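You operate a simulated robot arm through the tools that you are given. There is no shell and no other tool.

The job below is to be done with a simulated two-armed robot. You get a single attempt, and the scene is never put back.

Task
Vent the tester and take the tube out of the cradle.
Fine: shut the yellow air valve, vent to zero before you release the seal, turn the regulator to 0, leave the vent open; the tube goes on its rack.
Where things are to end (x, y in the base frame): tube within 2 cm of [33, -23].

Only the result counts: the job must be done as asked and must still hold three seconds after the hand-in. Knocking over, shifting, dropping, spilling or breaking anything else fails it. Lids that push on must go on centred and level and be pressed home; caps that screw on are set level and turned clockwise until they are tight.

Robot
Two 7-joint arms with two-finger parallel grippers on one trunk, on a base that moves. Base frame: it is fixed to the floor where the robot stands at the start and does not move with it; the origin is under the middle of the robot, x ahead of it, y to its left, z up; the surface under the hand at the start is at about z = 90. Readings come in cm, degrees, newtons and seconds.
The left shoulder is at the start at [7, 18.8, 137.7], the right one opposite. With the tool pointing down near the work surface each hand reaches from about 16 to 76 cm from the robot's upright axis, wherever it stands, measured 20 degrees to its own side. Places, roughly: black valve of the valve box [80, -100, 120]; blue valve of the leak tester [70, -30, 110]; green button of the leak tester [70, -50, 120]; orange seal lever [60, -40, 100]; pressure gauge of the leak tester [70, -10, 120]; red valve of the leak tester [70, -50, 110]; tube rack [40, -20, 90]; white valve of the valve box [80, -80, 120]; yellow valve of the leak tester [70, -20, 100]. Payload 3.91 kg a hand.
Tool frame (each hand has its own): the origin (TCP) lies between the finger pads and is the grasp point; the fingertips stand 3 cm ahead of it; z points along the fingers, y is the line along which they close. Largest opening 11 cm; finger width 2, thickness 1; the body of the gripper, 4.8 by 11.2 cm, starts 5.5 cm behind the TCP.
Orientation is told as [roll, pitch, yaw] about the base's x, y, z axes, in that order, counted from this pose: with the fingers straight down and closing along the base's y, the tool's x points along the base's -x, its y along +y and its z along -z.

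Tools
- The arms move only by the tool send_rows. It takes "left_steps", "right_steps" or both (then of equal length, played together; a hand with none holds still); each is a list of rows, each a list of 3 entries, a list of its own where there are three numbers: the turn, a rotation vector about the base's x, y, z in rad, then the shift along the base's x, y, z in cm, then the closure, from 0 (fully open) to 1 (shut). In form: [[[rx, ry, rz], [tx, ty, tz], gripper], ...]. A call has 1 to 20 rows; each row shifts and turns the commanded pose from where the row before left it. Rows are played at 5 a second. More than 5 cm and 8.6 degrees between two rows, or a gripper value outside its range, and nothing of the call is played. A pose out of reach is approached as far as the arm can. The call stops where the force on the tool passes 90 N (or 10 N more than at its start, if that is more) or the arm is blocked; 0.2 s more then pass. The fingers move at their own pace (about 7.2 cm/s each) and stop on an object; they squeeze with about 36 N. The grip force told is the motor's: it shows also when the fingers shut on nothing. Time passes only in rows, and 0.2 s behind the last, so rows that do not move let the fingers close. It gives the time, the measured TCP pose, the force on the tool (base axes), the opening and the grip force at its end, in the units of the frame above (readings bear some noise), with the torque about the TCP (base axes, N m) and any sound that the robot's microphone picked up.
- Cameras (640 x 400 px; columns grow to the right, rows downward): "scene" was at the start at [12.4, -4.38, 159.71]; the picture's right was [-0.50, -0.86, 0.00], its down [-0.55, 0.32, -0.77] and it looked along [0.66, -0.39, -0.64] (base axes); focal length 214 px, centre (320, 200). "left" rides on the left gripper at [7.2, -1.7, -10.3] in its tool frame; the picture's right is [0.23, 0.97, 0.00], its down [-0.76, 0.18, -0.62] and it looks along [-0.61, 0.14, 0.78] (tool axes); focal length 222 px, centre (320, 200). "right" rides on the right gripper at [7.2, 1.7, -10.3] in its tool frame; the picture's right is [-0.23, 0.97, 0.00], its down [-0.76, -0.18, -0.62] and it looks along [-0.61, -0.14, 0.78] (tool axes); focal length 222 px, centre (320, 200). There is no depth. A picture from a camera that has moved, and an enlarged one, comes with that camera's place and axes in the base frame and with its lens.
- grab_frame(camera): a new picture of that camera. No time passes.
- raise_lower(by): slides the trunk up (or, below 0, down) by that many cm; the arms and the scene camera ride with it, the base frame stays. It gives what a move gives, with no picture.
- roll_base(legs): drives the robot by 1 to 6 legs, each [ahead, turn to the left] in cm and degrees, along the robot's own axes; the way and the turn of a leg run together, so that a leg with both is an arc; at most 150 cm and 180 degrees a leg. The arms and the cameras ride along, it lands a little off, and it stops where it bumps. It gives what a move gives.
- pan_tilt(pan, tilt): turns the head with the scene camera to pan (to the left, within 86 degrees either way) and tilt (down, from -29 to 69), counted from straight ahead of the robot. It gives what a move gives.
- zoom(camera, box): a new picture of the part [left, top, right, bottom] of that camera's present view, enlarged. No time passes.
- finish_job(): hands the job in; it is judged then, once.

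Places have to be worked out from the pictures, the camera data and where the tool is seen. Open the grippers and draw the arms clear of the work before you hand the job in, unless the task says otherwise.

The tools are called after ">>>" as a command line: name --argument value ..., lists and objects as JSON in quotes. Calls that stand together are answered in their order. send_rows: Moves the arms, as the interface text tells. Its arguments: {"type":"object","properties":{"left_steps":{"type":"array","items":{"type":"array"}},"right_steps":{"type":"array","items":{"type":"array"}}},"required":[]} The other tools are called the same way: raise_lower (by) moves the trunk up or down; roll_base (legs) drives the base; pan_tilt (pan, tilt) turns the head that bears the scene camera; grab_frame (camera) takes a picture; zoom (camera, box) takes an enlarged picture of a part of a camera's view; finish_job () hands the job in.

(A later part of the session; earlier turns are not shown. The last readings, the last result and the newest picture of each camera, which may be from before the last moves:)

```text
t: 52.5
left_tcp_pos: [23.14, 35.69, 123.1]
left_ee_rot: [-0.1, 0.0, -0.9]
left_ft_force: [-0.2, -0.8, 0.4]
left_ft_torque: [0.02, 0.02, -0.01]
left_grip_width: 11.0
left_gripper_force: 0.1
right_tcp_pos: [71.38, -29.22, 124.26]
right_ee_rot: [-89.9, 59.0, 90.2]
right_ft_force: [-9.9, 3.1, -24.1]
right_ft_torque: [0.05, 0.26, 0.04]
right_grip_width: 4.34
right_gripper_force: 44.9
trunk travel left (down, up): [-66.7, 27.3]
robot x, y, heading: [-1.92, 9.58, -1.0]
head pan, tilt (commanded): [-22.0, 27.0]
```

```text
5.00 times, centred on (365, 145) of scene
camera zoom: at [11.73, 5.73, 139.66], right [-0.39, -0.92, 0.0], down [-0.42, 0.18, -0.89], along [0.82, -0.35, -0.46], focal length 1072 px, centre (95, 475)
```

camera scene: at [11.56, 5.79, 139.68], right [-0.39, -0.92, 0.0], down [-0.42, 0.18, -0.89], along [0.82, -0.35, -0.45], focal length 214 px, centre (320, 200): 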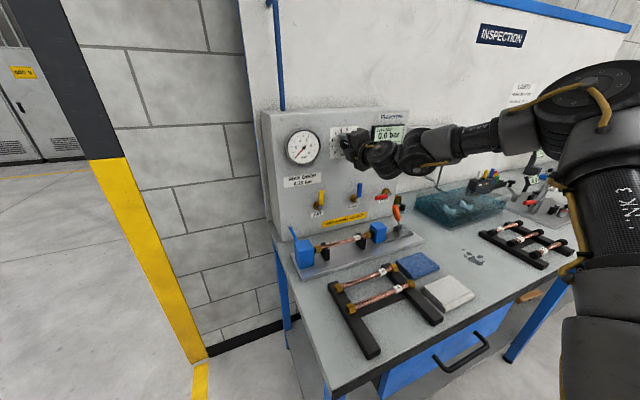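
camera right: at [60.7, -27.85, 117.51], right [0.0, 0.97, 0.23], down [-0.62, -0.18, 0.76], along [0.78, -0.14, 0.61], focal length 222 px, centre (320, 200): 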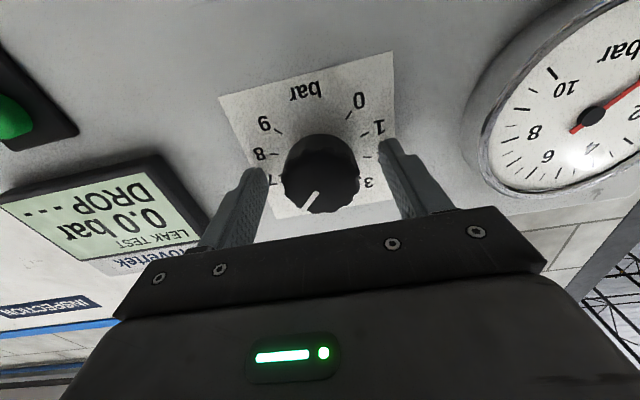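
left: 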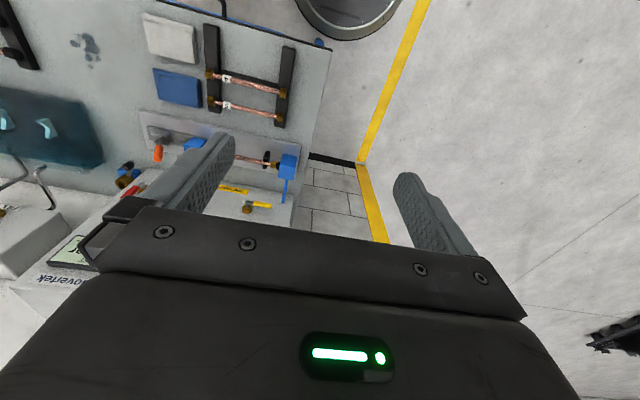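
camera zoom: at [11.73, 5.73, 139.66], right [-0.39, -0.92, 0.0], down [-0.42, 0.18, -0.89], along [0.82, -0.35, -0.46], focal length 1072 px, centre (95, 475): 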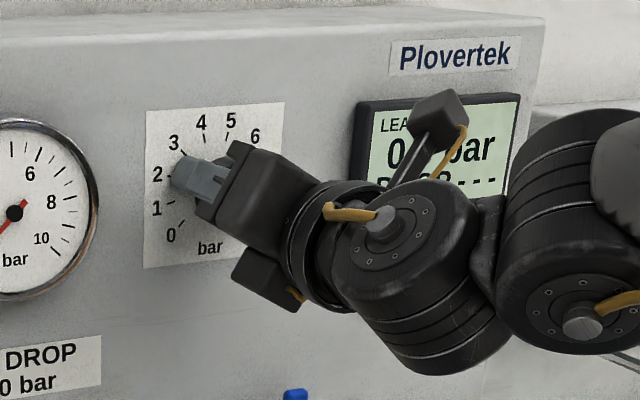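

Pointer near 0.9 now. I turn 24° more and check against the 0 mark.

>>> send_rows --right_steps '[[[-0.14, 0, 0], [-0.05, 0, -0.1], 1], [[-0.14, 0, 0], [0, 0, 0], 1], [[-0.14, 0, 0], [0, 0, 0], 1], [[0, 0, 0], [0, 0, 0], 1]]'

>>> zoom --camera "right" --box '[200, 40, 440, 240]'

```text
t: 53.5
left_tcp_pos: [23.3, 35.63, 123.14]
left_ee_rot: [0.0, 0.1, -0.8]
left_ft_force: [0.4, 0.2, 0.0]
left_ft_torque: [-0.01, 0.03, 0.0]
left_grip_width: 11.01
left_gripper_force: 0.0
right_tcp_pos: [71.29, -29.34, 124.18]
right_ee_rot: [-89.8, 83.0, 90.2]
right_ft_force: [-7.4, -1.2, -20.1]
right_ft_torque: [0.02, 0.52, -0.07]
right_grip_width: 4.33
right_gripper_force: 44.8
trunk travel left (down, up): [-66.7, 27.3]
robot x, y, heading: [-1.73, 9.41, -0.9]
head pan, tilt (commanded): [-22.0, 27.0]
```

```text
2.00 times, centred on (320, 140) of right
camera zoom: at [61.13, -31.98, 131.18], right [0.0, -0.94, -0.34], down [-0.62, 0.27, -0.73], along [0.78, 0.21, -0.59], focal length 444 px, centre (320, 320)
```

zoom: 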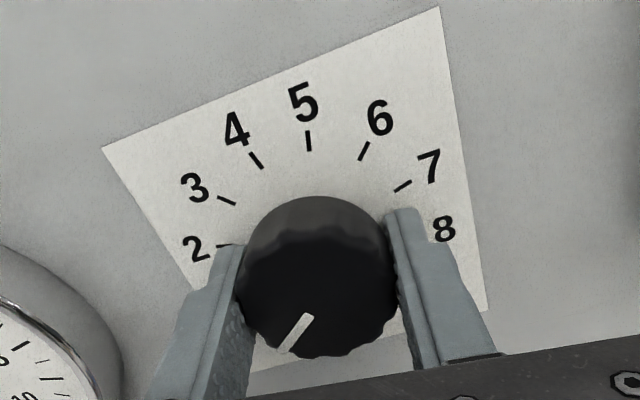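

The pointer is close to 0. I turn a few degrees more, watching the torque, then open and back off to read the dial.

>>> send_rows --right_steps '[[[-0.07, 0, 0], [0, 0, -0.05], 1], [[0, 0, 0], [0, 0, 0], 1]]'

>>> zoom --camera "right" --box '[200, 40, 440, 240]'

>>> send_rows --right_steps '[[[0, 0, 0], [0, 0, 0], 0.3], [[0, 0, 0], [0, 0, 0], 0.3], [[0, 0, 0], [-2.5, 0, 0], 0.3], [[0, 0, 0], [-2.5, 0, 0], 0.3], [[0, 0, 0], [-3, 0, 0], 0.3], [[0, 0, 0], [0, 0, 0], 0.3]]'

>>> zoom --camera "right" --box '[220, 20, 420, 220]'

>>> zoom --camera "scene" --box '[315, 115, 395, 175]'

```text
t: 54.1
left_tcp_pos: [23.21, 35.56, 123.17]
left_ee_rot: [0.0, 0.1, -0.9]
left_ft_force: [-0.1, -0.6, 0.5]
left_ft_torque: [-0.01, 0.01, -0.01]
left_grip_width: 11.02
left_gripper_force: 0.0
right_tcp_pos: [71.36, -29.5, 124.31]
right_ee_rot: [-90.9, 87.0, 89.2]
right_ft_force: [-4.2, -3.8, -15.1]
right_ft_torque: [-0.01, 0.85, -0.08]
right_grip_width: 4.34
right_gripper_force: 45.1
trunk travel left (down, up): [-66.7, 27.3]
robot x, y, heading: [-1.87, 9.15, -1.1]
head pan, tilt (commanded): [-22.0, 27.0]
```

```text
2.00 times, centred on (320, 140) of right
camera zoom: at [61.13, -31.51, 131.33], right [0.0, -0.96, -0.28], down [-0.62, 0.22, -0.75], along [0.78, 0.17, -0.6], focal length 444 px, centre (320, 320)
```

zoom: 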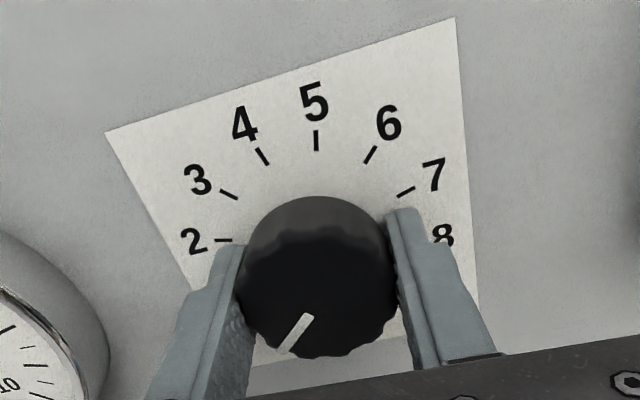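

```text
t: 55.5
left_tcp_pos: [23.19, 35.97, 123.08]
left_ee_rot: [-0.1, 0.1, -1.0]
left_ft_force: [-0.1, -0.3, 0.2]
left_ft_torque: [0.0, 0.01, 0.0]
left_grip_width: 10.99
left_gripper_force: 0.0
right_tcp_pos: [63.37, -29.12, 124.28]
right_ee_rot: [-90.8, 87.1, 89.4]
right_ft_force: [-0.4, 0.0, 0.0]
right_ft_torque: [0.0, -0.02, -0.01]
right_grip_width: 7.69
right_gripper_force: 0.1
trunk travel left (down, up): [-66.7, 27.3]
robot x, y, heading: [-2.0, 9.51, -1.2]
head pan, tilt (commanded): [-22.0, 27.0]
```

```text
2.00 times, centred on (320, 120) of right
camera zoom: at [53.0, -31.23, 131.43], right [0.0, -0.96, -0.28], down [-0.62, 0.21, -0.75], along [0.78, 0.17, -0.6], focal length 444 px, centre (320, 360)
```

zoom: 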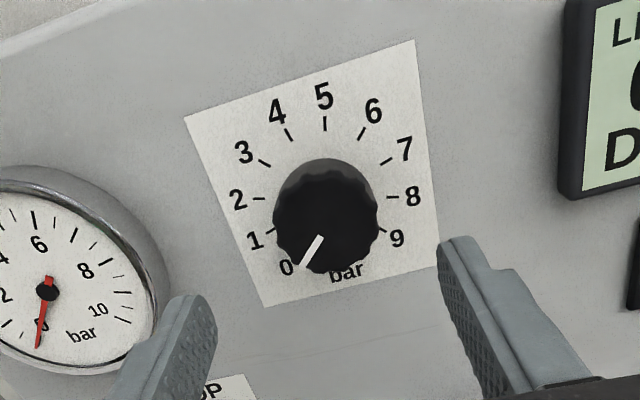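

```text
6.67 times, centred on (355, 145) of scene
camera zoom: at [11.65, 5.93, 139.68], right [-0.39, -0.92, 0.0], down [-0.42, 0.18, -0.89], along [0.82, -0.35, -0.45], focal length 1430 px, centre (87, 567)
```

zoom: 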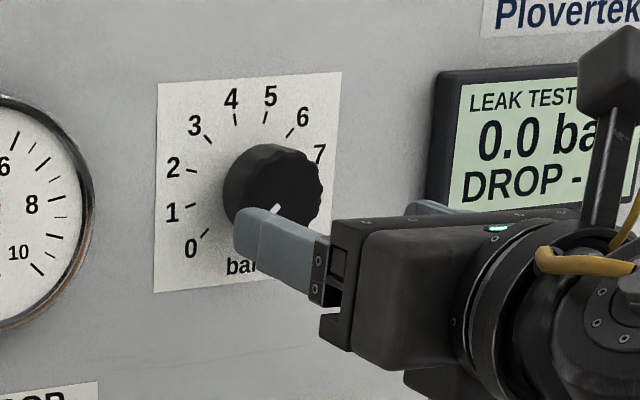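

The pointer looks to be at the 0 mark. I zoom in to confirm precisely.

>>> zoom --camera "right" --box '[285, 80, 365, 160]'

```text
5.00 times, centred on (325, 120) of right
camera zoom: at [53.0, -31.23, 131.43], right [0.0, -0.96, -0.28], down [-0.62, 0.21, -0.75], along [0.78, 0.17, -0.6], focal length 1111 px, centre (295, 600)
```

zoom: 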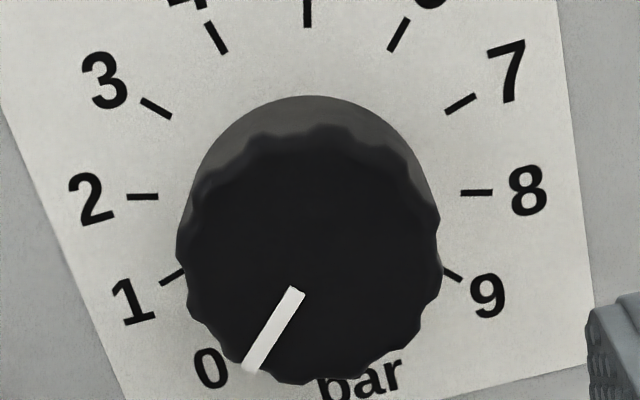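

The pointer sits on 0. Now the seal lever; I take a closer look at it and at the sealing block before touching it.

>>> zoom --camera "scene" --box '[350, 190, 440, 260]'

>>> zoom --camera "scene" --box '[270, 180, 430, 290]'

>>> grab_frame --camera "scene"

```text
5.71 times, centred on (395, 225) of scene
camera zoom: at [11.65, 5.93, 139.68], right [-0.39, -0.92, 0.0], down [-0.42, 0.18, -0.89], along [0.82, -0.35, -0.45], focal length 1226 px, centre (-109, 57)
```

zoom: 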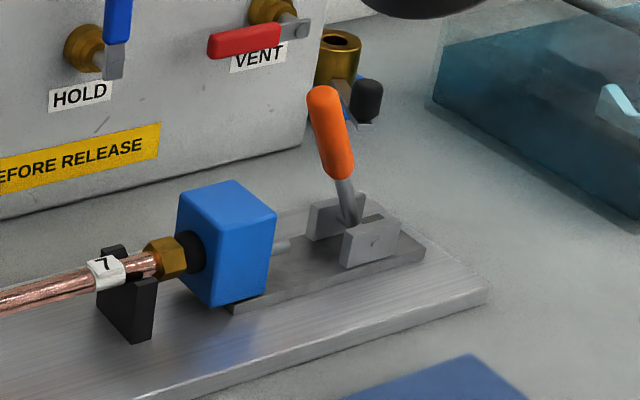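

```text
3.64 times, centred on (350, 235) of scene
camera zoom: at [11.65, 5.93, 139.68], right [-0.39, -0.92, 0.0], down [-0.42, 0.18, -0.89], along [0.82, -0.35, -0.45], focal length 780 px, centre (211, 73)
```

zoom: 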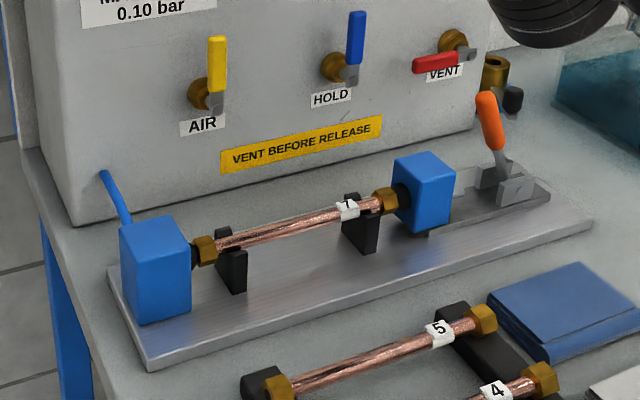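

```text
taken
camera scene: at [11.65, 5.93, 139.68], right [-0.39, -0.92, 0.0], down [-0.42, 0.18, -0.89], along [0.82, -0.35, -0.45], focal length 214 px, centre (320, 200)
```

scene: 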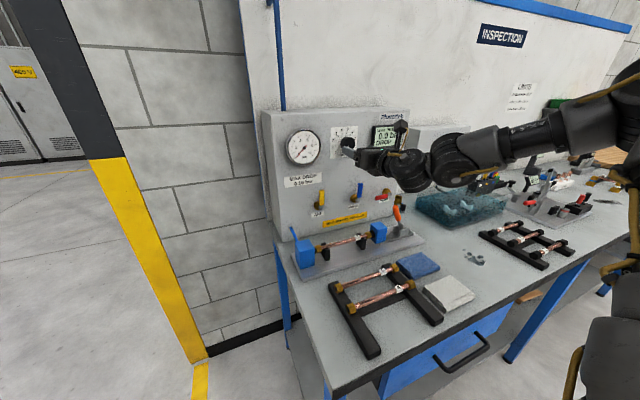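

The lever leans left (tip ≈ (60.6, −42.9, 104.5), pivot ≈ (60.6, −48, 93.5)) and swings in the y–z plane; pushing it right should draw the right block off the tube. First I unwind the wrist by about 177° in free space.

>>> send_rows --right_steps '[[[0.14, 0, 0], [-0.5, 0, 0.1], 0.3], [[0.14, 0, 0], [-0.5, 0, 0.1], 0.3], [[0.14, 0, 0], [-0.5, 0, 0.1], 0.3], [[0.14, 0, 0], [-0.5, 0, 0.1], 0.3], [[0.14, 0, 0], [-0.5, 0, 0.1], 0.3], [[0.14, 0, 0], [0, 0, 0], 0.3], [[0.14, 0, 0], [0, 0, 0], 0.3], [[0.14, 0, 0], [0, 0, 0], 0.3], [[0.14, 0, 0], [0, 0, 0], 0.3], [[0.14, 0, 0], [0, 0, 0], 0.3], [[0.14, 0, 0], [0, 0, 0], 0.3], [[0.14, 0, 0], [0, 0, 0], 0.3], [[0.14, 0, 0], [0, 0, 0], 0.3], [[0.14, 0, 0], [0, 0, 0], 0.3], [[0.14, 0, 0], [0, 0, 0], 0.3], [[0.14, 0, 0], [0, 0, 0], 0.3], [[0.14, 0, 0], [0, 0, 0], 0.3], [[0.14, 0, 0], [0, 0, 0], 0.3], [[0.14, 0, 0], [0, 0, 0], 0.3], [[0.14, 0, 0], [0, 0, 0], 0.3]]'

>>> zoom --camera "scene" --box '[280, 110, 430, 210]'

```text
t: 59.7
left_tcp_pos: [22.96, 35.71, 123.21]
left_ee_rot: [-0.1, -0.1, -0.9]
left_ft_force: [0.2, 0.2, 0.3]
left_ft_torque: [0.01, -0.01, -0.01]
left_grip_width: 11.01
left_gripper_force: 0.0
right_tcp_pos: [60.72, -29.12, 124.83]
right_ee_rot: [-89.9, -73.3, 89.8]
right_ft_force: [0.8, 0.7, -0.3]
right_ft_torque: [0.02, 0.03, -0.01]
right_grip_width: 7.7
right_gripper_force: 0.0
trunk travel left (down, up): [-66.7, 27.3]
robot x, y, heading: [-1.62, 9.51, -1.1]
head pan, tilt (commanded): [-22.0, 27.0]
```

```text
4.00 times, centred on (355, 160) of scene
camera zoom: at [11.59, 5.85, 139.69], right [-0.39, -0.92, 0.0], down [-0.42, 0.18, -0.89], along [0.82, -0.35, -0.45], focal length 858 px, centre (180, 360)
```

zoom: 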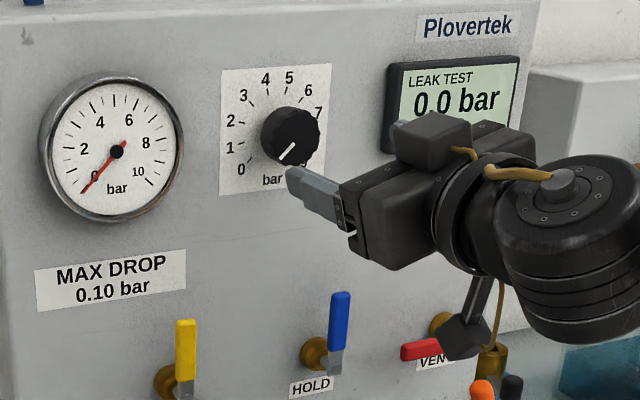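

Almost unwound. I finish that, tilt the hand to point mostly down with closed fingers, and move above the gap between the right block and the lever.

>>> send_rows --right_steps '[[[0.145, 0, 0], [-0.2, -0.5, 0], 0.3], [[0.145, 0, 0], [-0.2, -0.5, 0], 0.3], [[0, 0.149, 0], [0, -1.5, -1.5], 1], [[0, 0.149, 0], [0, -1.5, -1.5], 1], [[0, 0.149, 0], [0, -1.5, -1.5], 1], [[0, 0.149, 0], [0, -1.5, -1.5], 1], [[0, 0.149, 0], [0, -1.5, -1.5], 1], [[0, 0.149, 0], [0, -1.5, -1.5], 1], [[0, 0.149, 0], [0, -1.5, -1.5], 1], [[0, 0, 0], [0, 0, 0], 1]]'

>>> grab_frame --camera "right"

>>> zoom --camera "scene" --box '[330, 140, 450, 260]'

```text
t: 61.9
left_tcp_pos: [22.99, 35.9, 123.17]
left_ee_rot: [-0.1, 0.0, -0.9]
left_ft_force: [0.5, -0.8, 0.9]
left_ft_torque: [0.0, -0.06, 0.02]
left_grip_width: 11.03
left_gripper_force: 0.0
right_tcp_pos: [60.26, -40.74, 114.48]
right_ee_rot: [-0.2, -30.1, 0.0]
right_ft_force: [0.0, 0.3, 0.7]
right_ft_torque: [-0.03, 0.01, 0.02]
right_grip_width: 0.01
right_gripper_force: 35.5
trunk travel left (down, up): [-66.7, 27.3]
robot x, y, heading: [-2.1, 9.96, -1.3]
head pan, tilt (commanded): [-22.0, 27.0]
```

```text
taken
camera right: at [48.83, -39.06, 119.69], right [0.2, 0.97, 0.11], down [0.35, -0.18, 0.92], along [0.92, -0.14, -0.37], focal length 222 px, centre (320, 200)
```

right: 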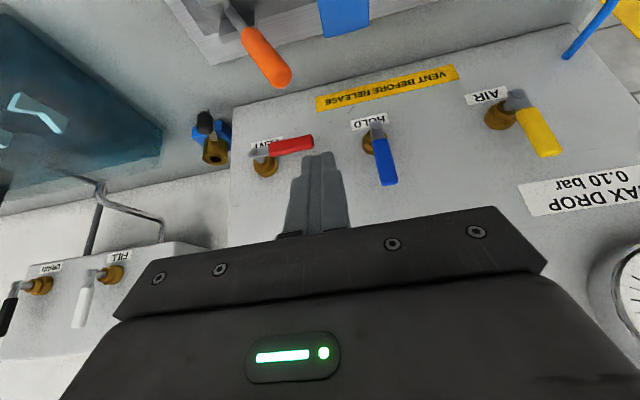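

```text
3.33 times, centred on (390, 200) of scene
camera zoom: at [11.51, 5.83, 139.69], right [-0.39, -0.92, 0.0], down [-0.42, 0.18, -0.89], along [0.82, -0.35, -0.45], focal length 715 px, centre (87, 200)
```

zoom: 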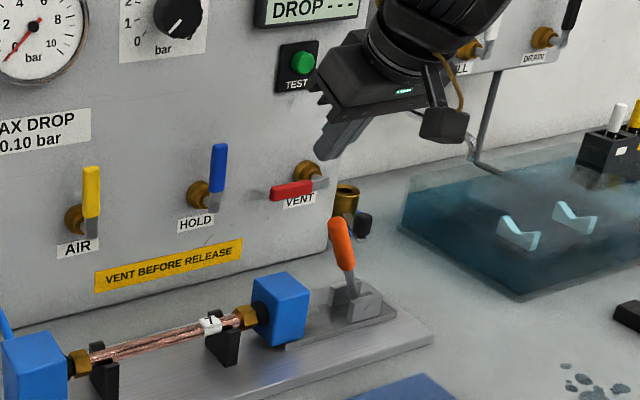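

The right camera confirms the lever tip at about (60.5, −42.6, 104.4). I descend into the gap left of the lever, above the block's top.

>>> send_rows --right_steps '[[[0, 0, 0], [0, 0.5, -3.5], 1], [[0, 0, 0], [0, 0.5, -3.5], 1], [[0, 0, 0], [0, 0.2, -3.5], 1], [[0, 0, 0], [0, 0, 0], 1]]'

>>> grab_frame --camera "right"

>>> zoom --camera "scene" --box '[330, 140, 450, 260]'

```text
t: 62.9
left_tcp_pos: [23.02, 35.81, 123.17]
left_ee_rot: [-0.1, 0.0, -0.8]
left_ft_force: [-0.7, 0.0, 0.9]
left_ft_torque: [-0.05, -0.01, 0.02]
left_grip_width: 11.01
left_gripper_force: 0.0
right_tcp_pos: [60.15, -39.46, 104.02]
right_ee_rot: [-0.2, -30.3, 0.0]
right_ft_force: [0.4, -0.1, -0.7]
right_ft_torque: [0.01, 0.01, 0.03]
right_grip_width: 0.0
right_gripper_force: 36.6
trunk travel left (down, up): [-66.7, 27.3]
robot x, y, heading: [-2.24, 9.49, -1.1]
head pan, tilt (commanded): [-22.0, 27.0]
```

```text
taken
camera right: at [48.76, -37.7, 109.14], right [0.2, 0.97, 0.11], down [0.34, -0.18, 0.92], along [0.92, -0.14, -0.37], focal length 222 px, centre (320, 200)
```

right: 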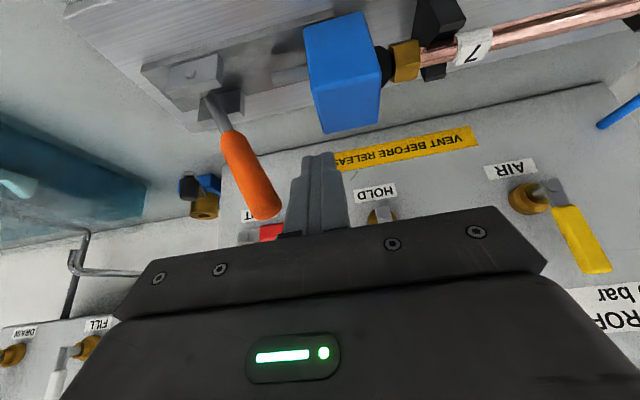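

```text
3.33 times, centred on (390, 200) of scene
camera zoom: at [11.56, 5.88, 139.69], right [-0.39, -0.92, 0.0], down [-0.42, 0.18, -0.89], along [0.82, -0.35, -0.45], focal length 715 px, centre (87, 200)
```

zoom: 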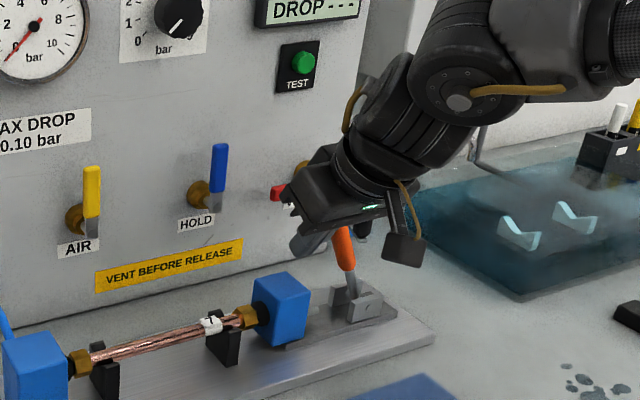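

The fingers stand just left of the lever. I push it right in small steps and watch.

>>> send_rows --right_steps '[[[0, 0, 0], [0, -1.5, 0], 1], [[0, 0, 0], [0, -1.5, 0], 1], [[0, 0, 0], [0, -1.5, 0], 1], [[0, 0, 0], [0, -1.5, 0], 1], [[0, 0, 0], [0, 0, 0], 1]]'

>>> grab_frame --camera "right"

>>> zoom --camera "scene" --box '[330, 140, 450, 260]'

```text
t: 64.1
left_tcp_pos: [23.01, 35.75, 123.12]
left_ee_rot: [0.0, 0.0, -0.9]
left_ft_force: [0.4, 0.3, -0.8]
left_ft_torque: [-0.02, -0.02, 0.01]
left_grip_width: 11.0
left_gripper_force: 0.1
right_tcp_pos: [60.27, -45.37, 103.76]
right_ee_rot: [-0.3, -30.2, 0.1]
right_ft_force: [-0.2, -0.4, 1.2]
right_ft_torque: [0.01, 0.01, 0.01]
right_grip_width: 0.03
right_gripper_force: 36.3
trunk travel left (down, up): [-66.7, 27.3]
robot x, y, heading: [-1.83, 9.71, -1.2]
head pan, tilt (commanded): [-22.0, 27.0]
```

```text
taken
camera right: at [48.94, -43.75, 109.08], right [0.2, 0.97, 0.11], down [0.35, -0.18, 0.92], along [0.92, -0.14, -0.37], focal length 222 px, centre (320, 200)
```

right: 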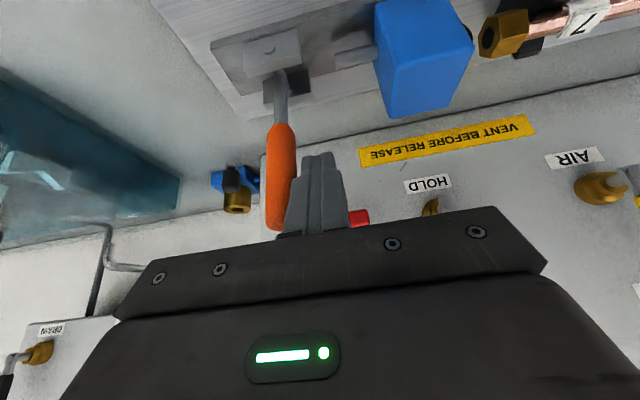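

```text
3.33 times, centred on (390, 200) of scene
camera zoom: at [11.59, 5.88, 139.68], right [-0.39, -0.92, 0.0], down [-0.42, 0.18, -0.89], along [0.82, -0.35, -0.45], focal length 715 px, centre (87, 200)
```

zoom: 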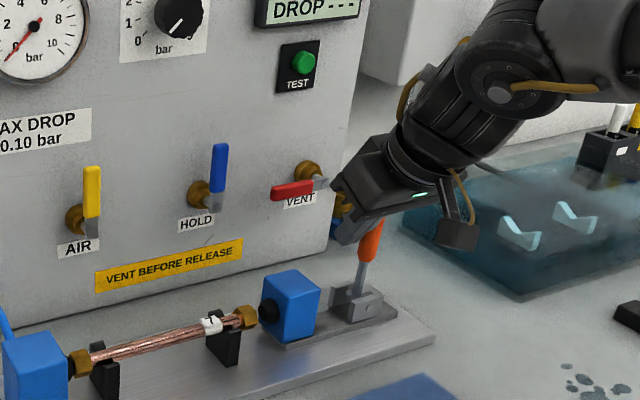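

The right block has drawn away from the tube end. I continue pushing the lever over to its open stop.

>>> send_rows --right_steps '[[[0, 0, 0], [0, -1.5, 0], 1], [[0, 0, 0], [0, -1.5, -0.3], 1], [[0, 0, 0], [0, -1.5, -0.5], 1], [[0, 0, 0], [0, 0, 0], 1]]'

>>> grab_frame --camera "right"

>>> zoom --camera "scene" --box '[330, 140, 450, 260]'

```text
t: 65.1
left_tcp_pos: [23.12, 35.73, 123.21]
left_ee_rot: [-0.1, 0.0, -0.9]
left_ft_force: [1.0, -0.2, -0.7]
left_ft_torque: [-0.01, -0.02, 0.0]
left_grip_width: 10.99
left_gripper_force: 0.2
right_tcp_pos: [60.19, -49.96, 102.96]
right_ee_rot: [-0.2, -30.2, 0.0]
right_ft_force: [-0.5, 0.0, 0.6]
right_ft_torque: [-0.02, 0.0, 0.02]
right_grip_width: 0.03
right_gripper_force: 36.9
trunk travel left (down, up): [-66.7, 27.3]
robot x, y, heading: [-1.72, 9.31, -1.2]
head pan, tilt (commanded): [-22.0, 27.0]
```

```text
taken
camera right: at [48.89, -48.29, 108.16], right [0.2, 0.97, 0.11], down [0.35, -0.18, 0.92], along [0.92, -0.14, -0.37], focal length 222 px, centre (320, 200)
```

right: 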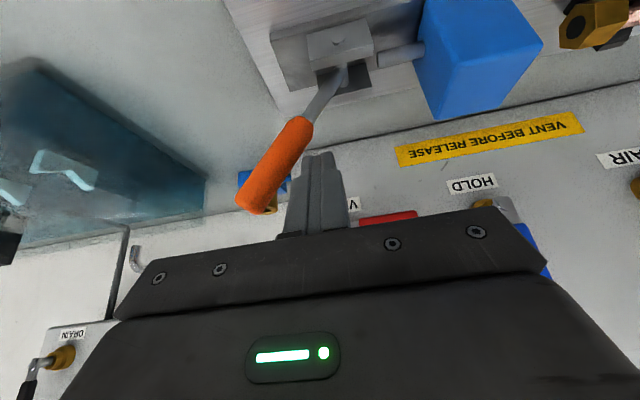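

```text
3.33 times, centred on (390, 200) of scene
camera zoom: at [11.58, 5.88, 139.69], right [-0.39, -0.92, 0.0], down [-0.42, 0.18, -0.89], along [0.82, -0.35, -0.45], focal length 715 px, centre (87, 200)
```

zoom: 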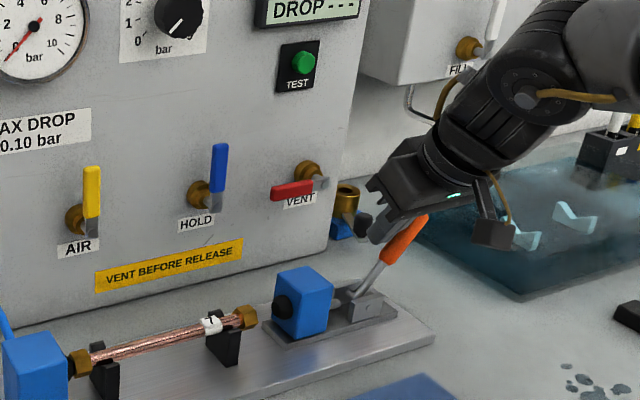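

The block is well off the tube now. I push the lever a bit further to find its stop.

>>> send_rows --right_steps '[[[0, 0, 0], [0, -1.3, -0.7], 1], [[0, 0, 0], [0, -1.2, -0.8], 1], [[0, 0, 0], [0, 0, 0], 1]]'

>>> zoom --camera "scene" --box '[330, 140, 450, 260]'

>>> grab_frame --camera "right"

```text
t: 65.9
left_tcp_pos: [23.09, 36.93, 122.92]
left_ee_rot: [-0.7, 0.0, -1.0]
left_ft_force: [0.3, -0.4, -0.3]
left_ft_torque: [0.01, 0.03, 0.02]
left_grip_width: 11.02
left_gripper_force: 0.1
right_tcp_pos: [60.58, -50.89, 102.57]
right_ee_rot: [-0.3, -30.9, 1.0]
right_ft_force: [7.9, 50.4, 18.7]
right_ft_torque: [0.92, -0.23, 0.24]
right_grip_width: 0.0
right_gripper_force: 36.1
trunk travel left (down, up): [-66.7, 27.3]
robot x, y, heading: [-2.21, 9.8, -0.8]
head pan, tilt (commanded): [-22.0, 27.0]
```

```text
3.33 times, centred on (390, 200) of scene
camera zoom: at [11.54, 7.3, 139.74], right [-0.39, -0.92, 0.01], down [-0.42, 0.17, -0.89], along [0.82, -0.35, -0.45], focal length 715 px, centre (87, 200)
```

zoom: 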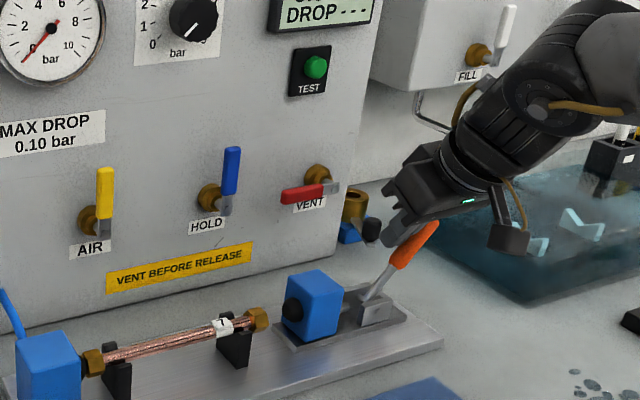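

```text
taken
camera right: at [49.23, -49.32, 107.71], right [0.18, 0.98, 0.11], down [0.34, -0.17, 0.93], along [0.92, -0.13, -0.36], focal length 222 px, centre (320, 200)
```

right: 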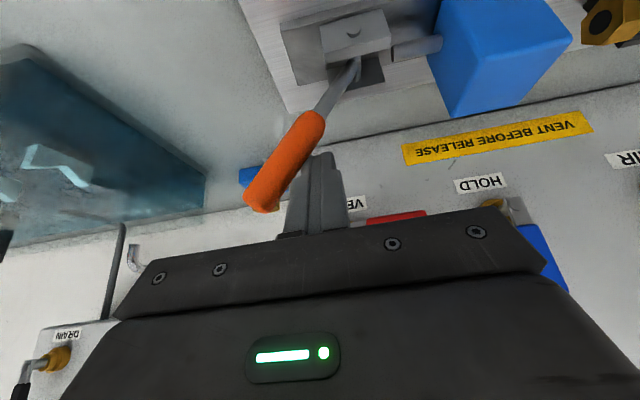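

The lever is at its open stop. I ease off, lift the hand clear and check that the lever and block stay put.

>>> send_rows --right_steps '[[[0, 0, 0], [0, 2, 0.5], 1], [[0, 0, 0], [0, 1, 3.5], 1], [[0, 0, 0], [-1, 1, 4], 1], [[0, 0, 0], [-2, 1, 4], 1], [[0, 0, 0], [-3, 1, 3], 1], [[0, 0, 0], [0, 0, 0], 1]]'

>>> zoom --camera "scene" --box '[280, 180, 430, 280]'

>>> zoom --camera "scene" --box '[310, 250, 460, 370]'

```text
t: 67.3
left_tcp_pos: [23.23, 35.84, 123.15]
left_ee_rot: [-0.1, 0.1, -0.9]
left_ft_force: [0.2, 0.2, -1.0]
left_ft_torque: [0.0, 0.02, 0.0]
left_grip_width: 11.0
left_gripper_force: 0.0
right_tcp_pos: [54.34, -46.24, 116.45]
right_ee_rot: [-0.2, -30.0, 0.0]
right_ft_force: [0.3, -0.5, 0.2]
right_ft_torque: [0.02, -0.01, 0.0]
right_grip_width: 0.0
right_gripper_force: 36.0
trunk travel left (down, up): [-66.7, 27.3]
robot x, y, heading: [-2.12, 9.43, -1.4]
head pan, tilt (commanded): [-22.0, 27.0]
```

```text
4.00 times, centred on (355, 230) of scene
camera zoom: at [11.75, 5.92, 139.67], right [-0.39, -0.92, 0.0], down [-0.42, 0.18, -0.89], along [0.82, -0.35, -0.46], focal length 858 px, centre (180, 80)
```

zoom: 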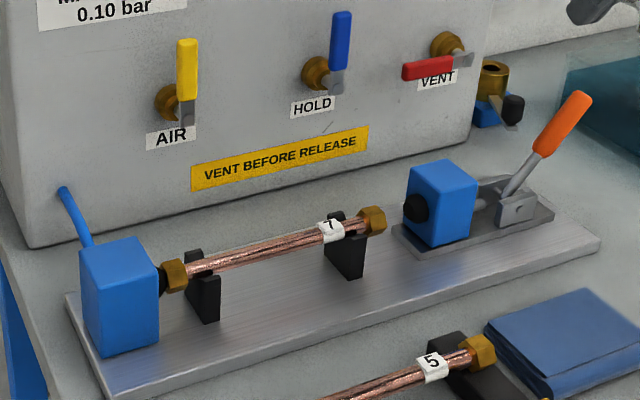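

```text
3.33 times, centred on (385, 310) of scene
camera zoom: at [11.75, 5.92, 139.67], right [-0.39, -0.92, 0.0], down [-0.42, 0.18, -0.89], along [0.82, -0.35, -0.46], focal length 715 px, centre (103, -167)
```

zoom: 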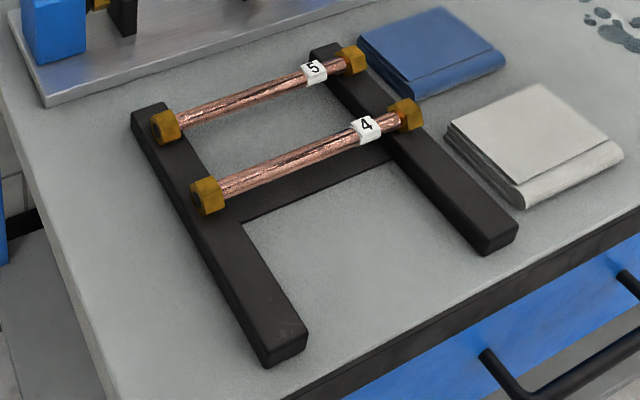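

The lever and block hold. I raise the trunk back up for tool-down work on the tube and rack.

>>> raise_lower --by 20

>>> pan_tilt --pan -25 --tilt 38

>>> grab_frame --camera "scene"

```text
t: 69.5
left_tcp_pos: [23.1, 35.76, 143.13]
left_ee_rot: [-0.2, 0.0, -0.9]
left_ft_force: [-0.3, -0.7, 0.4]
left_ft_torque: [0.02, 0.0, 0.01]
left_grip_width: 11.01
left_gripper_force: 0.1
right_tcp_pos: [54.34, -46.41, 136.38]
right_ee_rot: [-0.2, -30.2, 0.1]
right_ft_force: [0.1, 0.4, -1.1]
right_ft_torque: [0.0, 0.0, 0.03]
right_grip_width: 0.0
right_gripper_force: 35.9
trunk travel left (down, up): [-86.7, 7.3]
robot x, y, heading: [-2.07, 9.3, -1.2]
head pan, tilt (commanded): [-22.0, 27.0]
```

```text
t: 70.2
left_tcp_pos: [23.05, 35.87, 143.03]
left_ee_rot: [-0.2, 0.0, -0.9]
left_ft_force: [-0.7, 0.0, 0.1]
left_ft_torque: [0.0, 0.0, 0.03]
left_grip_width: 10.98
left_gripper_force: 0.2
right_tcp_pos: [54.39, -46.37, 136.49]
right_ee_rot: [-0.2, -30.3, 0.2]
right_ft_force: [0.3, -0.5, 0.4]
right_ft_torque: [0.01, -0.01, -0.01]
right_grip_width: 0.0
right_gripper_force: 36.3
trunk travel left (down, up): [-86.7, 7.3]
robot x, y, heading: [-2.03, 9.67, -1.0]
head pan, tilt (commanded): [-25.0, 38.0]
```

```text
taken
camera scene: at [10.93, 5.67, 157.98], right [-0.44, -0.9, 0.0], down [-0.55, 0.27, -0.79], along [0.71, -0.35, -0.62], focal length 214 px, centre (320, 200)
```

scene: 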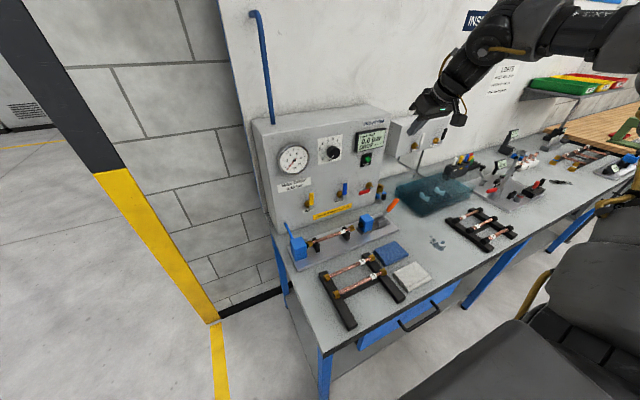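

I turn the right hand to point straight down, yaw it 90° so the fingers close across the tube (along x), open it, and bring it above the rack area to look.

>>> send_rows --right_steps '[[[0, 0.131, 0], [-0.6, 1.4, -0.8], 0], [[0, 0.131, 0], [-0.6, 1.4, -0.8], 0], [[0, 0.131, 0], [-0.6, 1.4, -0.8], 0], [[0, 0.131, 0], [-0.6, 1.4, -0.8], 0], [[0, 0, 0.1428], [-0.6, 1.2, -0.8], 0], [[0, 0, 0.1428], [-0.6, 1.2, -0.8], 0], [[0, 0, 0.1428], [-0.6, 1.2, -0.8], 0], [[0, 0, 0.1428], [-0.6, 1.2, -0.8], 0], [[0, 0, 0.1428], [-0.6, 1.2, -0.8], 0], [[0, 0, 0.1428], [-0.6, 1.2, -0.8], 0], [[0, 0, 0.1428], [-0.6, 1.2, -0.8], 0], [[0, 0, 0.1428], [-0.6, 1.2, -0.8], 0], [[0, 0, 0.1428], [-0.6, 1.2, -0.8], 0], [[0, 0, 0.1428], [-0.6, 1.2, -0.8], 0], [[0, 0, 0.1428], [-0.6, 1.2, -0.8], 0], [[0, 0, 0], [0, 0, 0], 0]]'

>>> grab_frame --camera "right"

>>> grab_frame --camera "scene"

```text
t: 73.6
left_tcp_pos: [23.07, 35.72, 143.26]
left_ee_rot: [-0.2, 0.0, -1.0]
left_ft_force: [-0.2, 0.5, -0.5]
left_ft_torque: [-0.05, 0.0, 0.02]
left_grip_width: 11.02
left_gripper_force: 0.0
right_tcp_pos: [45.23, -27.65, 124.64]
right_ee_rot: [-0.1, -0.1, 90.1]
right_ft_force: [0.1, -0.3, -0.3]
right_ft_torque: [-0.01, -0.01, -0.01]
right_grip_width: 11.0
right_gripper_force: 0.0
trunk travel left (down, up): [-86.7, 7.3]
robot x, y, heading: [-1.81, 9.38, -1.5]
head pan, tilt (commanded): [-25.0, 38.0]
```

```text
taken
camera right: at [43.59, -34.98, 134.89], right [-0.97, 0.23, 0.0], down [0.17, 0.76, 0.63], along [0.14, 0.61, -0.78], focal length 222 px, centre (320, 200)
```

right: 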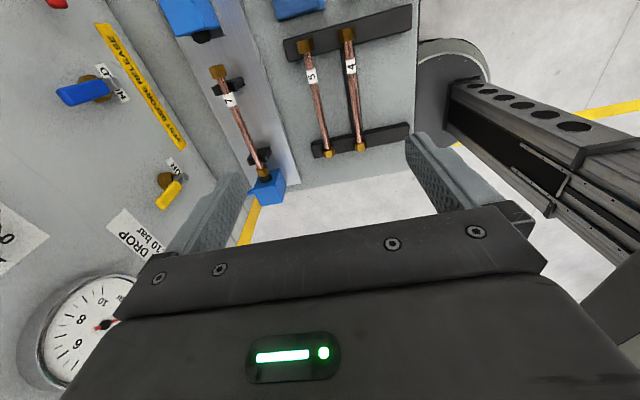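

```text
taken
camera scene: at [10.93, 5.67, 157.97], right [-0.44, -0.9, 0.0], down [-0.55, 0.27, -0.79], along [0.71, -0.35, -0.62], focal length 214 px, centre (320, 200)
```

scene: 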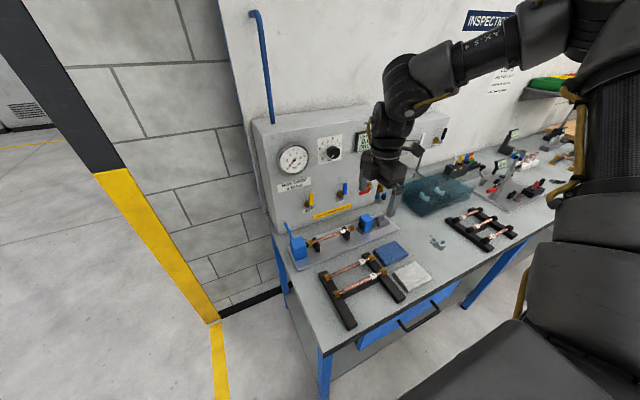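

The hand is down-pointing with yaw 90°. I zoom on the rack bars and on tube 7 in this view.

>>> zoom --camera "right" --box '[270, 0, 420, 170]'

>>> zoom --camera "right" --box '[180, 20, 320, 200]'

```text
2.35 times, centred on (345, 85) of right
camera zoom: at [43.59, -34.98, 134.89], right [-0.97, 0.23, 0.0], down [0.17, 0.76, 0.63], along [0.14, 0.61, -0.78], focal length 523 px, centre (261, 471)
```

zoom: 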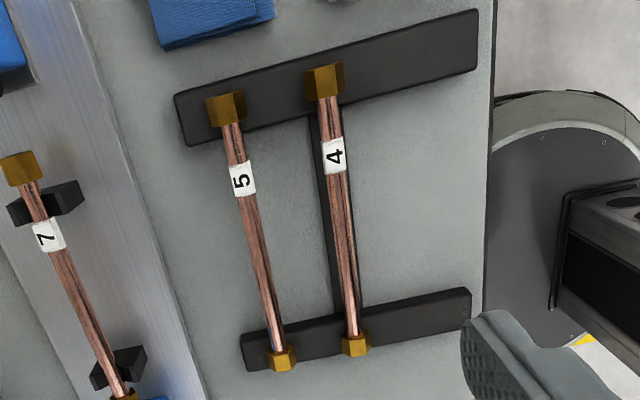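

```text
2.22 times, centred on (250, 110) of right
camera zoom: at [43.59, -34.98, 134.89], right [-0.97, 0.23, 0.0], down [0.17, 0.76, 0.63], along [0.14, 0.61, -0.78], focal length 494 px, centre (476, 400)
```

zoom: 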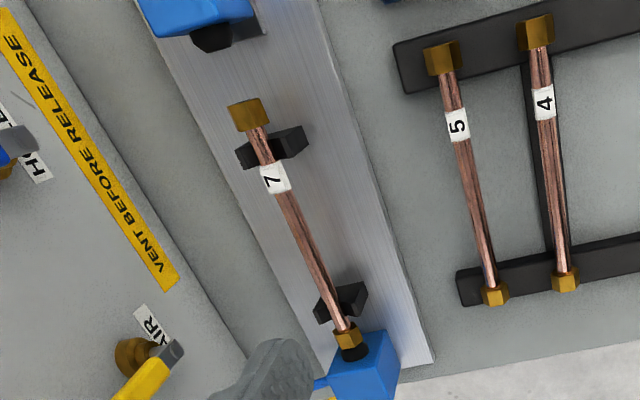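

Tube 7 lies at x≈60.5 from y≈−33.5 to −13.5; the rack bars are at y≈−15.4 and −32.5 spanning x 30.5–49.7, with the third place at x≈33. I move above the middle of tube 7 with the fingers half open.

>>> send_rows --right_steps '[[[0, 0, 0], [3.05, 0.85, -2.3], 0.45], [[0, 0, 0], [3.05, 0.85, -2.3], 0.45], [[0, 0, 0], [3.05, 0.85, -2.3], 0.45], [[0, 0, 0], [3.05, 0.85, -2.3], 0.45], [[0, 0, 0], [3.05, 0.75, -2.3], 0.45], [[0, 0, 0], [0, 0, 0], 0.45]]'

>>> grab_frame --camera "right"

>>> zoom --camera "scene" --box '[260, 130, 440, 300]'

```text
t: 75.0
left_tcp_pos: [23.06, 35.72, 143.25]
left_ee_rot: [-0.2, 0.0, -1.0]
left_ft_force: [0.2, -0.8, 1.1]
left_ft_torque: [0.04, -0.04, 0.0]
left_grip_width: 11.02
left_gripper_force: 0.0
right_tcp_pos: [56.54, -25.8, 114.16]
right_ee_rot: [-0.2, -0.2, 89.9]
right_ft_force: [0.2, 0.3, -0.4]
right_ft_torque: [0.0, 0.03, 0.0]
right_grip_width: 6.04
right_gripper_force: 0.1
right hand out of reach, approached as far as the arm can: row 4, 5
trunk travel left (down, up): [-86.7, 7.3]
robot x, y, heading: [-1.86, 10.17, -1.2]
head pan, tilt (commanded): [-25.0, 38.0]
```

```text
taken
camera right: at [54.84, -33.1, 124.43], right [-0.97, 0.23, 0.0], down [0.18, 0.76, 0.63], along [0.14, 0.61, -0.78], focal length 222 px, centre (320, 200)
```

right: 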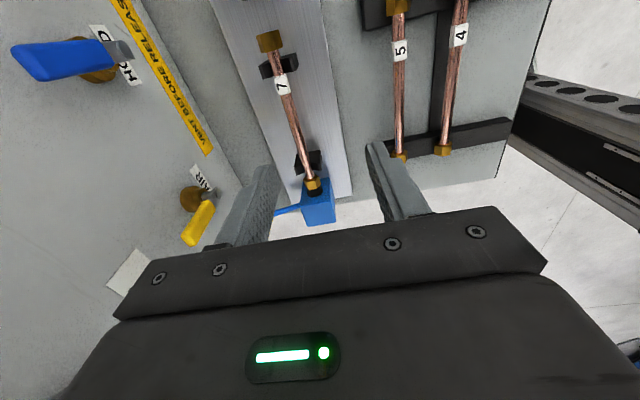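

```text
2.35 times, centred on (350, 215) of scene
camera zoom: at [10.88, 5.7, 157.98], right [-0.44, -0.9, 0.0], down [-0.55, 0.27, -0.79], along [0.71, -0.35, -0.62], focal length 505 px, centre (249, 165)
```

zoom: 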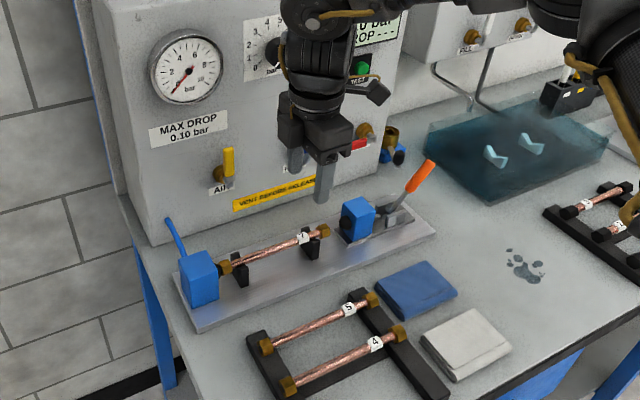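

That spot is at the edge of reach at this height. I try going lower and forward, where the reach should be better.

>>> send_rows --right_steps '[[[0, 0, 0], [1.3, 0.7, -2.5], 0.45], [[0, 0, 0], [1.3, 0.7, -2.5], 0.45], [[0, 0, 0], [1.3, 0.7, -2.5], 0.45], [[0, 0, 0], [0, 0, 0], 0.45]]'

```text
t: 76.0
left_tcp_pos: [23.17, 35.83, 143.17]
left_ee_rot: [0.0, 0.0, -1.0]
left_ft_force: [0.1, 0.5, -0.2]
left_ft_torque: [0.03, 0.02, 0.01]
left_grip_width: 11.0
left_gripper_force: 0.0
right_tcp_pos: [55.04, -26.56, 109.49]
right_ee_rot: [-0.2, -0.2, 90.0]
right_ft_force: [0.9, -0.1, 0.5]
right_ft_torque: [0.0, 0.02, -0.02]
right_grip_width: 6.06
right_gripper_force: 0.0
right hand out of reach, approached as far as the arm can: row 1, 2, 3
trunk travel left (down, up): [-86.7, 7.3]
robot x, y, heading: [-1.95, 9.94, -1.2]
head pan, tilt (commanded): [-25.0, 38.0]
```

Still limited, so it may be the wrist roll. I test by turning the yaw back in part and trying to move forward.

>>> send_rows --right_steps '[[[0, 0, -0.145], [0, 0, 0], 0.45], [[0, 0, -0.145], [0, 0, 0], 0.45], [[0, 0, -0.145], [0, 0, 0], 0.45], [[0, 0, -0.145], [0, 0, 0], 0.45], [[0, 0, 0], [2, 0, 0], 0.45], [[0, 0, 0], [2, 0, 0], 0.45], [[0, 0, 0], [0, 0, 0], 0.45]]'

```text
t: 77.6
left_tcp_pos: [23.05, 35.89, 143.05]
left_ee_rot: [-0.1, 0.0, -0.9]
left_ft_force: [-0.5, 0.0, -0.2]
left_ft_torque: [0.0, -0.03, 0.02]
left_grip_width: 11.0
left_gripper_force: 0.0
right_tcp_pos: [56.1, -27.82, 110.69]
right_ee_rot: [-0.2, -0.2, 56.7]
right_ft_force: [-0.7, -0.3, 0.2]
right_ft_torque: [0.0, 0.02, 0.01]
right_grip_width: 6.04
right_gripper_force: 0.0
right hand out of reach, approached as far as the arm can: row 5, 6
trunk travel left (down, up): [-86.7, 7.3]
robot x, y, heading: [-1.44, 9.54, -1.3]
head pan, tilt (commanded): [-25.0, 38.0]
```

Not the roll either; the elbow has probably drifted to an awkward posture. I go back to a neutral pose near the start one and re-approach from there.

>>> send_rows --right_steps '[[[0, 0, -0.145], [-2.5, -1, 3], 0.45], [[0, 0, -0.145], [-2.5, -1, 3], 0.45], [[0, 0, -0.145], [-2.5, -1, 3], 0.45], [[0, 0, -0.145], [-2.5, -1, 3], 0.45], [[0, 0, -0.145], [-2.5, -1, 3], 0.45], [[0, 0, -0.145], [-2.5, -1, 3], 0.45], [[0, 0, -0.12], [-2.5, 0, 3], 0.45], [[0, 0, 0], [-2.5, 0, 3], 0.45], [[0, 0, 0], [0, 0, 3], 0.45], [[0, 0, 0], [0, 0, 0], 0.45]]'

>>> grab_frame --camera "scene"

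```text
t: 79.8
left_tcp_pos: [23.19, 35.78, 143.23]
left_ee_rot: [-0.1, 0.1, -0.9]
left_ft_force: [-0.1, -0.2, 0.1]
left_ft_torque: [0.01, 0.04, 0.0]
left_grip_width: 10.99
left_gripper_force: 0.1
right_tcp_pos: [35.94, -34.03, 137.55]
right_ee_rot: [-0.1, 0.0, 0.0]
right_ft_force: [0.6, 0.0, 0.0]
right_ft_torque: [0.05, 0.02, 0.02]
right_grip_width: 6.09
right_gripper_force: 0.2
trunk travel left (down, up): [-86.7, 7.3]
robot x, y, heading: [-1.78, 9.45, -1.0]
head pan, tilt (commanded): [-25.0, 38.0]
```

```text
taken
camera scene: at [11.06, 5.67, 157.96], right [-0.44, -0.9, 0.0], down [-0.55, 0.27, -0.79], along [0.71, -0.35, -0.62], focal length 214 px, centre (320, 200)
```

scene: 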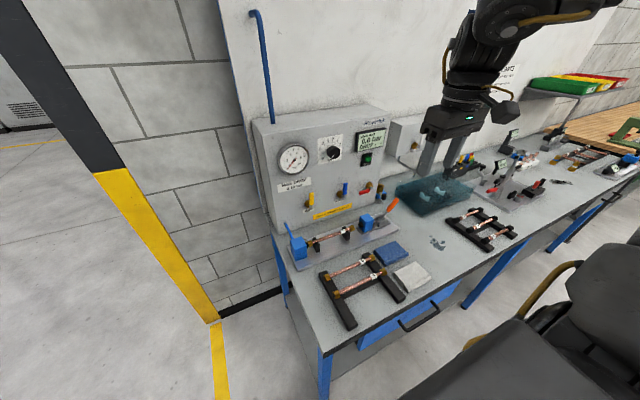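

The arm is back in a start-like posture. I go straight from here toward the tube with yaw 0, and see how far it gets.

>>> send_rows --right_steps '[[[0, 0, 0], [2.45, 1.0, -3.2], 0.45], [[0, 0, 0], [2.45, 1.0, -3.2], 0.45], [[0, 0, 0], [2.45, 1.0, -3.2], 0.45], [[0, 0, 0], [2.45, 1.0, -3.2], 0.45], [[0, 0, 0], [2.45, 1.0, -3.2], 0.45], [[0, 0, 0], [2.45, 1.0, -3.2], 0.45], [[0, 0, 0], [2.45, 1.0, -3.2], 0.45], [[0, 0, 0], [2.45, 1.0, -3.2], 0.45], [[0, 0, 0], [2.45, 1.0, -3.2], 0.45], [[0, 0, 0], [0, 0, 0], 0.45]]'

>>> grab_frame --camera "scene"

```text
t: 82.0
left_tcp_pos: [23.08, 35.85, 143.11]
left_ee_rot: [0.0, 0.0, -1.0]
left_ft_force: [-0.7, -0.4, -0.6]
left_ft_torque: [0.01, -0.01, 0.0]
left_grip_width: 11.0
left_gripper_force: 0.1
right_tcp_pos: [55.47, -26.27, 110.92]
right_ee_rot: [0.0, -0.3, 0.1]
right_ft_force: [-0.6, 0.3, -0.1]
right_ft_torque: [0.01, 0.01, 0.0]
right_grip_width: 6.05
right_gripper_force: 0.0
right hand out of reach, approached as far as the arm can: row 9
trunk travel left (down, up): [-86.7, 7.3]
robot x, y, heading: [-1.56, 10.01, -1.1]
head pan, tilt (commanded): [-25.0, 38.0]
```

```text
taken
camera scene: at [10.82, 5.7, 157.98], right [-0.44, -0.9, 0.0], down [-0.55, 0.27, -0.79], along [0.71, -0.35, -0.62], focal length 214 px, centre (320, 200)
```

scene: 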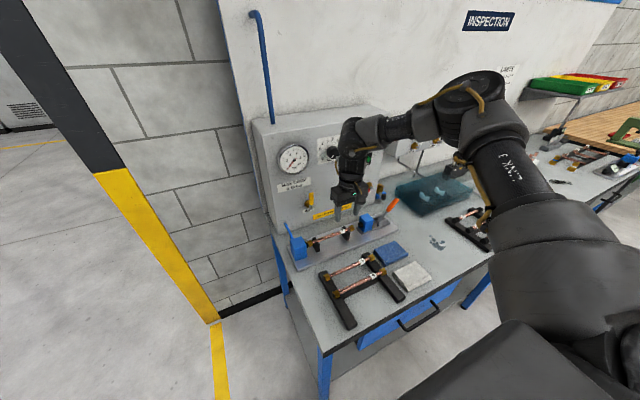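

Same limit. I probe single directions to learn which one is blocked: first forward only, then down only.

>>> send_rows --right_steps '[[[0, 0, 0], [3, 0, 0], 0.45], [[0, 0, 0], [0, 0, 0], 0.45]]'

>>> send_rows --right_steps '[[[0, 0, 0], [0, 0, -3], 0.45], [[0, 0, 0], [0, 0, 0], 0.45]]'

>>> send_rows --right_steps '[[[0, 0, 0], [0, -3, 0], 0.45], [[0, 0, 0], [3, 0, 0], 0.45], [[0, 0, 0], [0, 0, 0], 0.45]]'

```text
t: 82.6
left_tcp_pos: [23.07, 35.87, 143.21]
left_ee_rot: [-0.2, 0.0, -0.9]
left_ft_force: [-0.3, -0.5, 0.0]
left_ft_torque: [0.01, 0.02, -0.02]
left_grip_width: 11.04
left_gripper_force: 0.0
right_tcp_pos: [56.4, -27.41, 111.6]
right_ee_rot: [-0.1, -0.3, 0.1]
right_ft_force: [-0.5, -0.4, 0.8]
right_ft_torque: [0.03, 0.02, 0.0]
right_grip_width: 6.04
right_gripper_force: 0.1
right hand out of reach, approached as far as the arm can: row 1
trunk travel left (down, up): [-86.7, 7.3]
robot x, y, heading: [-1.82, 9.43, -1.1]
head pan, tilt (commanded): [-25.0, 38.0]
```

```text
t: 83.2
left_tcp_pos: [23.07, 35.82, 143.18]
left_ee_rot: [-0.2, 0.0, -0.8]
left_ft_force: [-0.1, -0.2, 0.4]
left_ft_torque: [0.0, 0.01, -0.01]
left_grip_width: 10.98
left_gripper_force: 0.0
right_tcp_pos: [55.41, -27.89, 109.13]
right_ee_rot: [0.0, -0.3, 0.1]
right_ft_force: [0.5, 0.9, -0.2]
right_ft_torque: [-0.03, 0.06, 0.05]
right_grip_width: 6.06
right_gripper_force: 0.0
right hand out of reach, approached as far as the arm can: row 1
trunk travel left (down, up): [-86.7, 7.3]
robot x, y, heading: [-2.24, 9.36, -1.2]
head pan, tilt (commanded): [-25.0, 38.0]
```

```text
t: 84.0
left_tcp_pos: [23.05, 35.99, 143.12]
left_ee_rot: [-0.2, -0.1, -0.9]
left_ft_force: [0.5, -0.1, 0.0]
left_ft_torque: [-0.01, 0.0, -0.03]
left_grip_width: 11.02
left_gripper_force: 0.0
right_tcp_pos: [57.16, -31.12, 109.91]
right_ee_rot: [-0.1, -0.3, 0.1]
right_ft_force: [-0.4, 0.9, 0.1]
right_ft_torque: [-0.03, -0.02, 0.0]
right_grip_width: 6.05
right_gripper_force: 0.0
right hand out of reach, approached as far as the arm can: row 2
trunk travel left (down, up): [-86.7, 7.3]
robot x, y, heading: [-1.85, 9.43, -1.2]
head pan, tilt (commanded): [-25.0, 38.0]
```

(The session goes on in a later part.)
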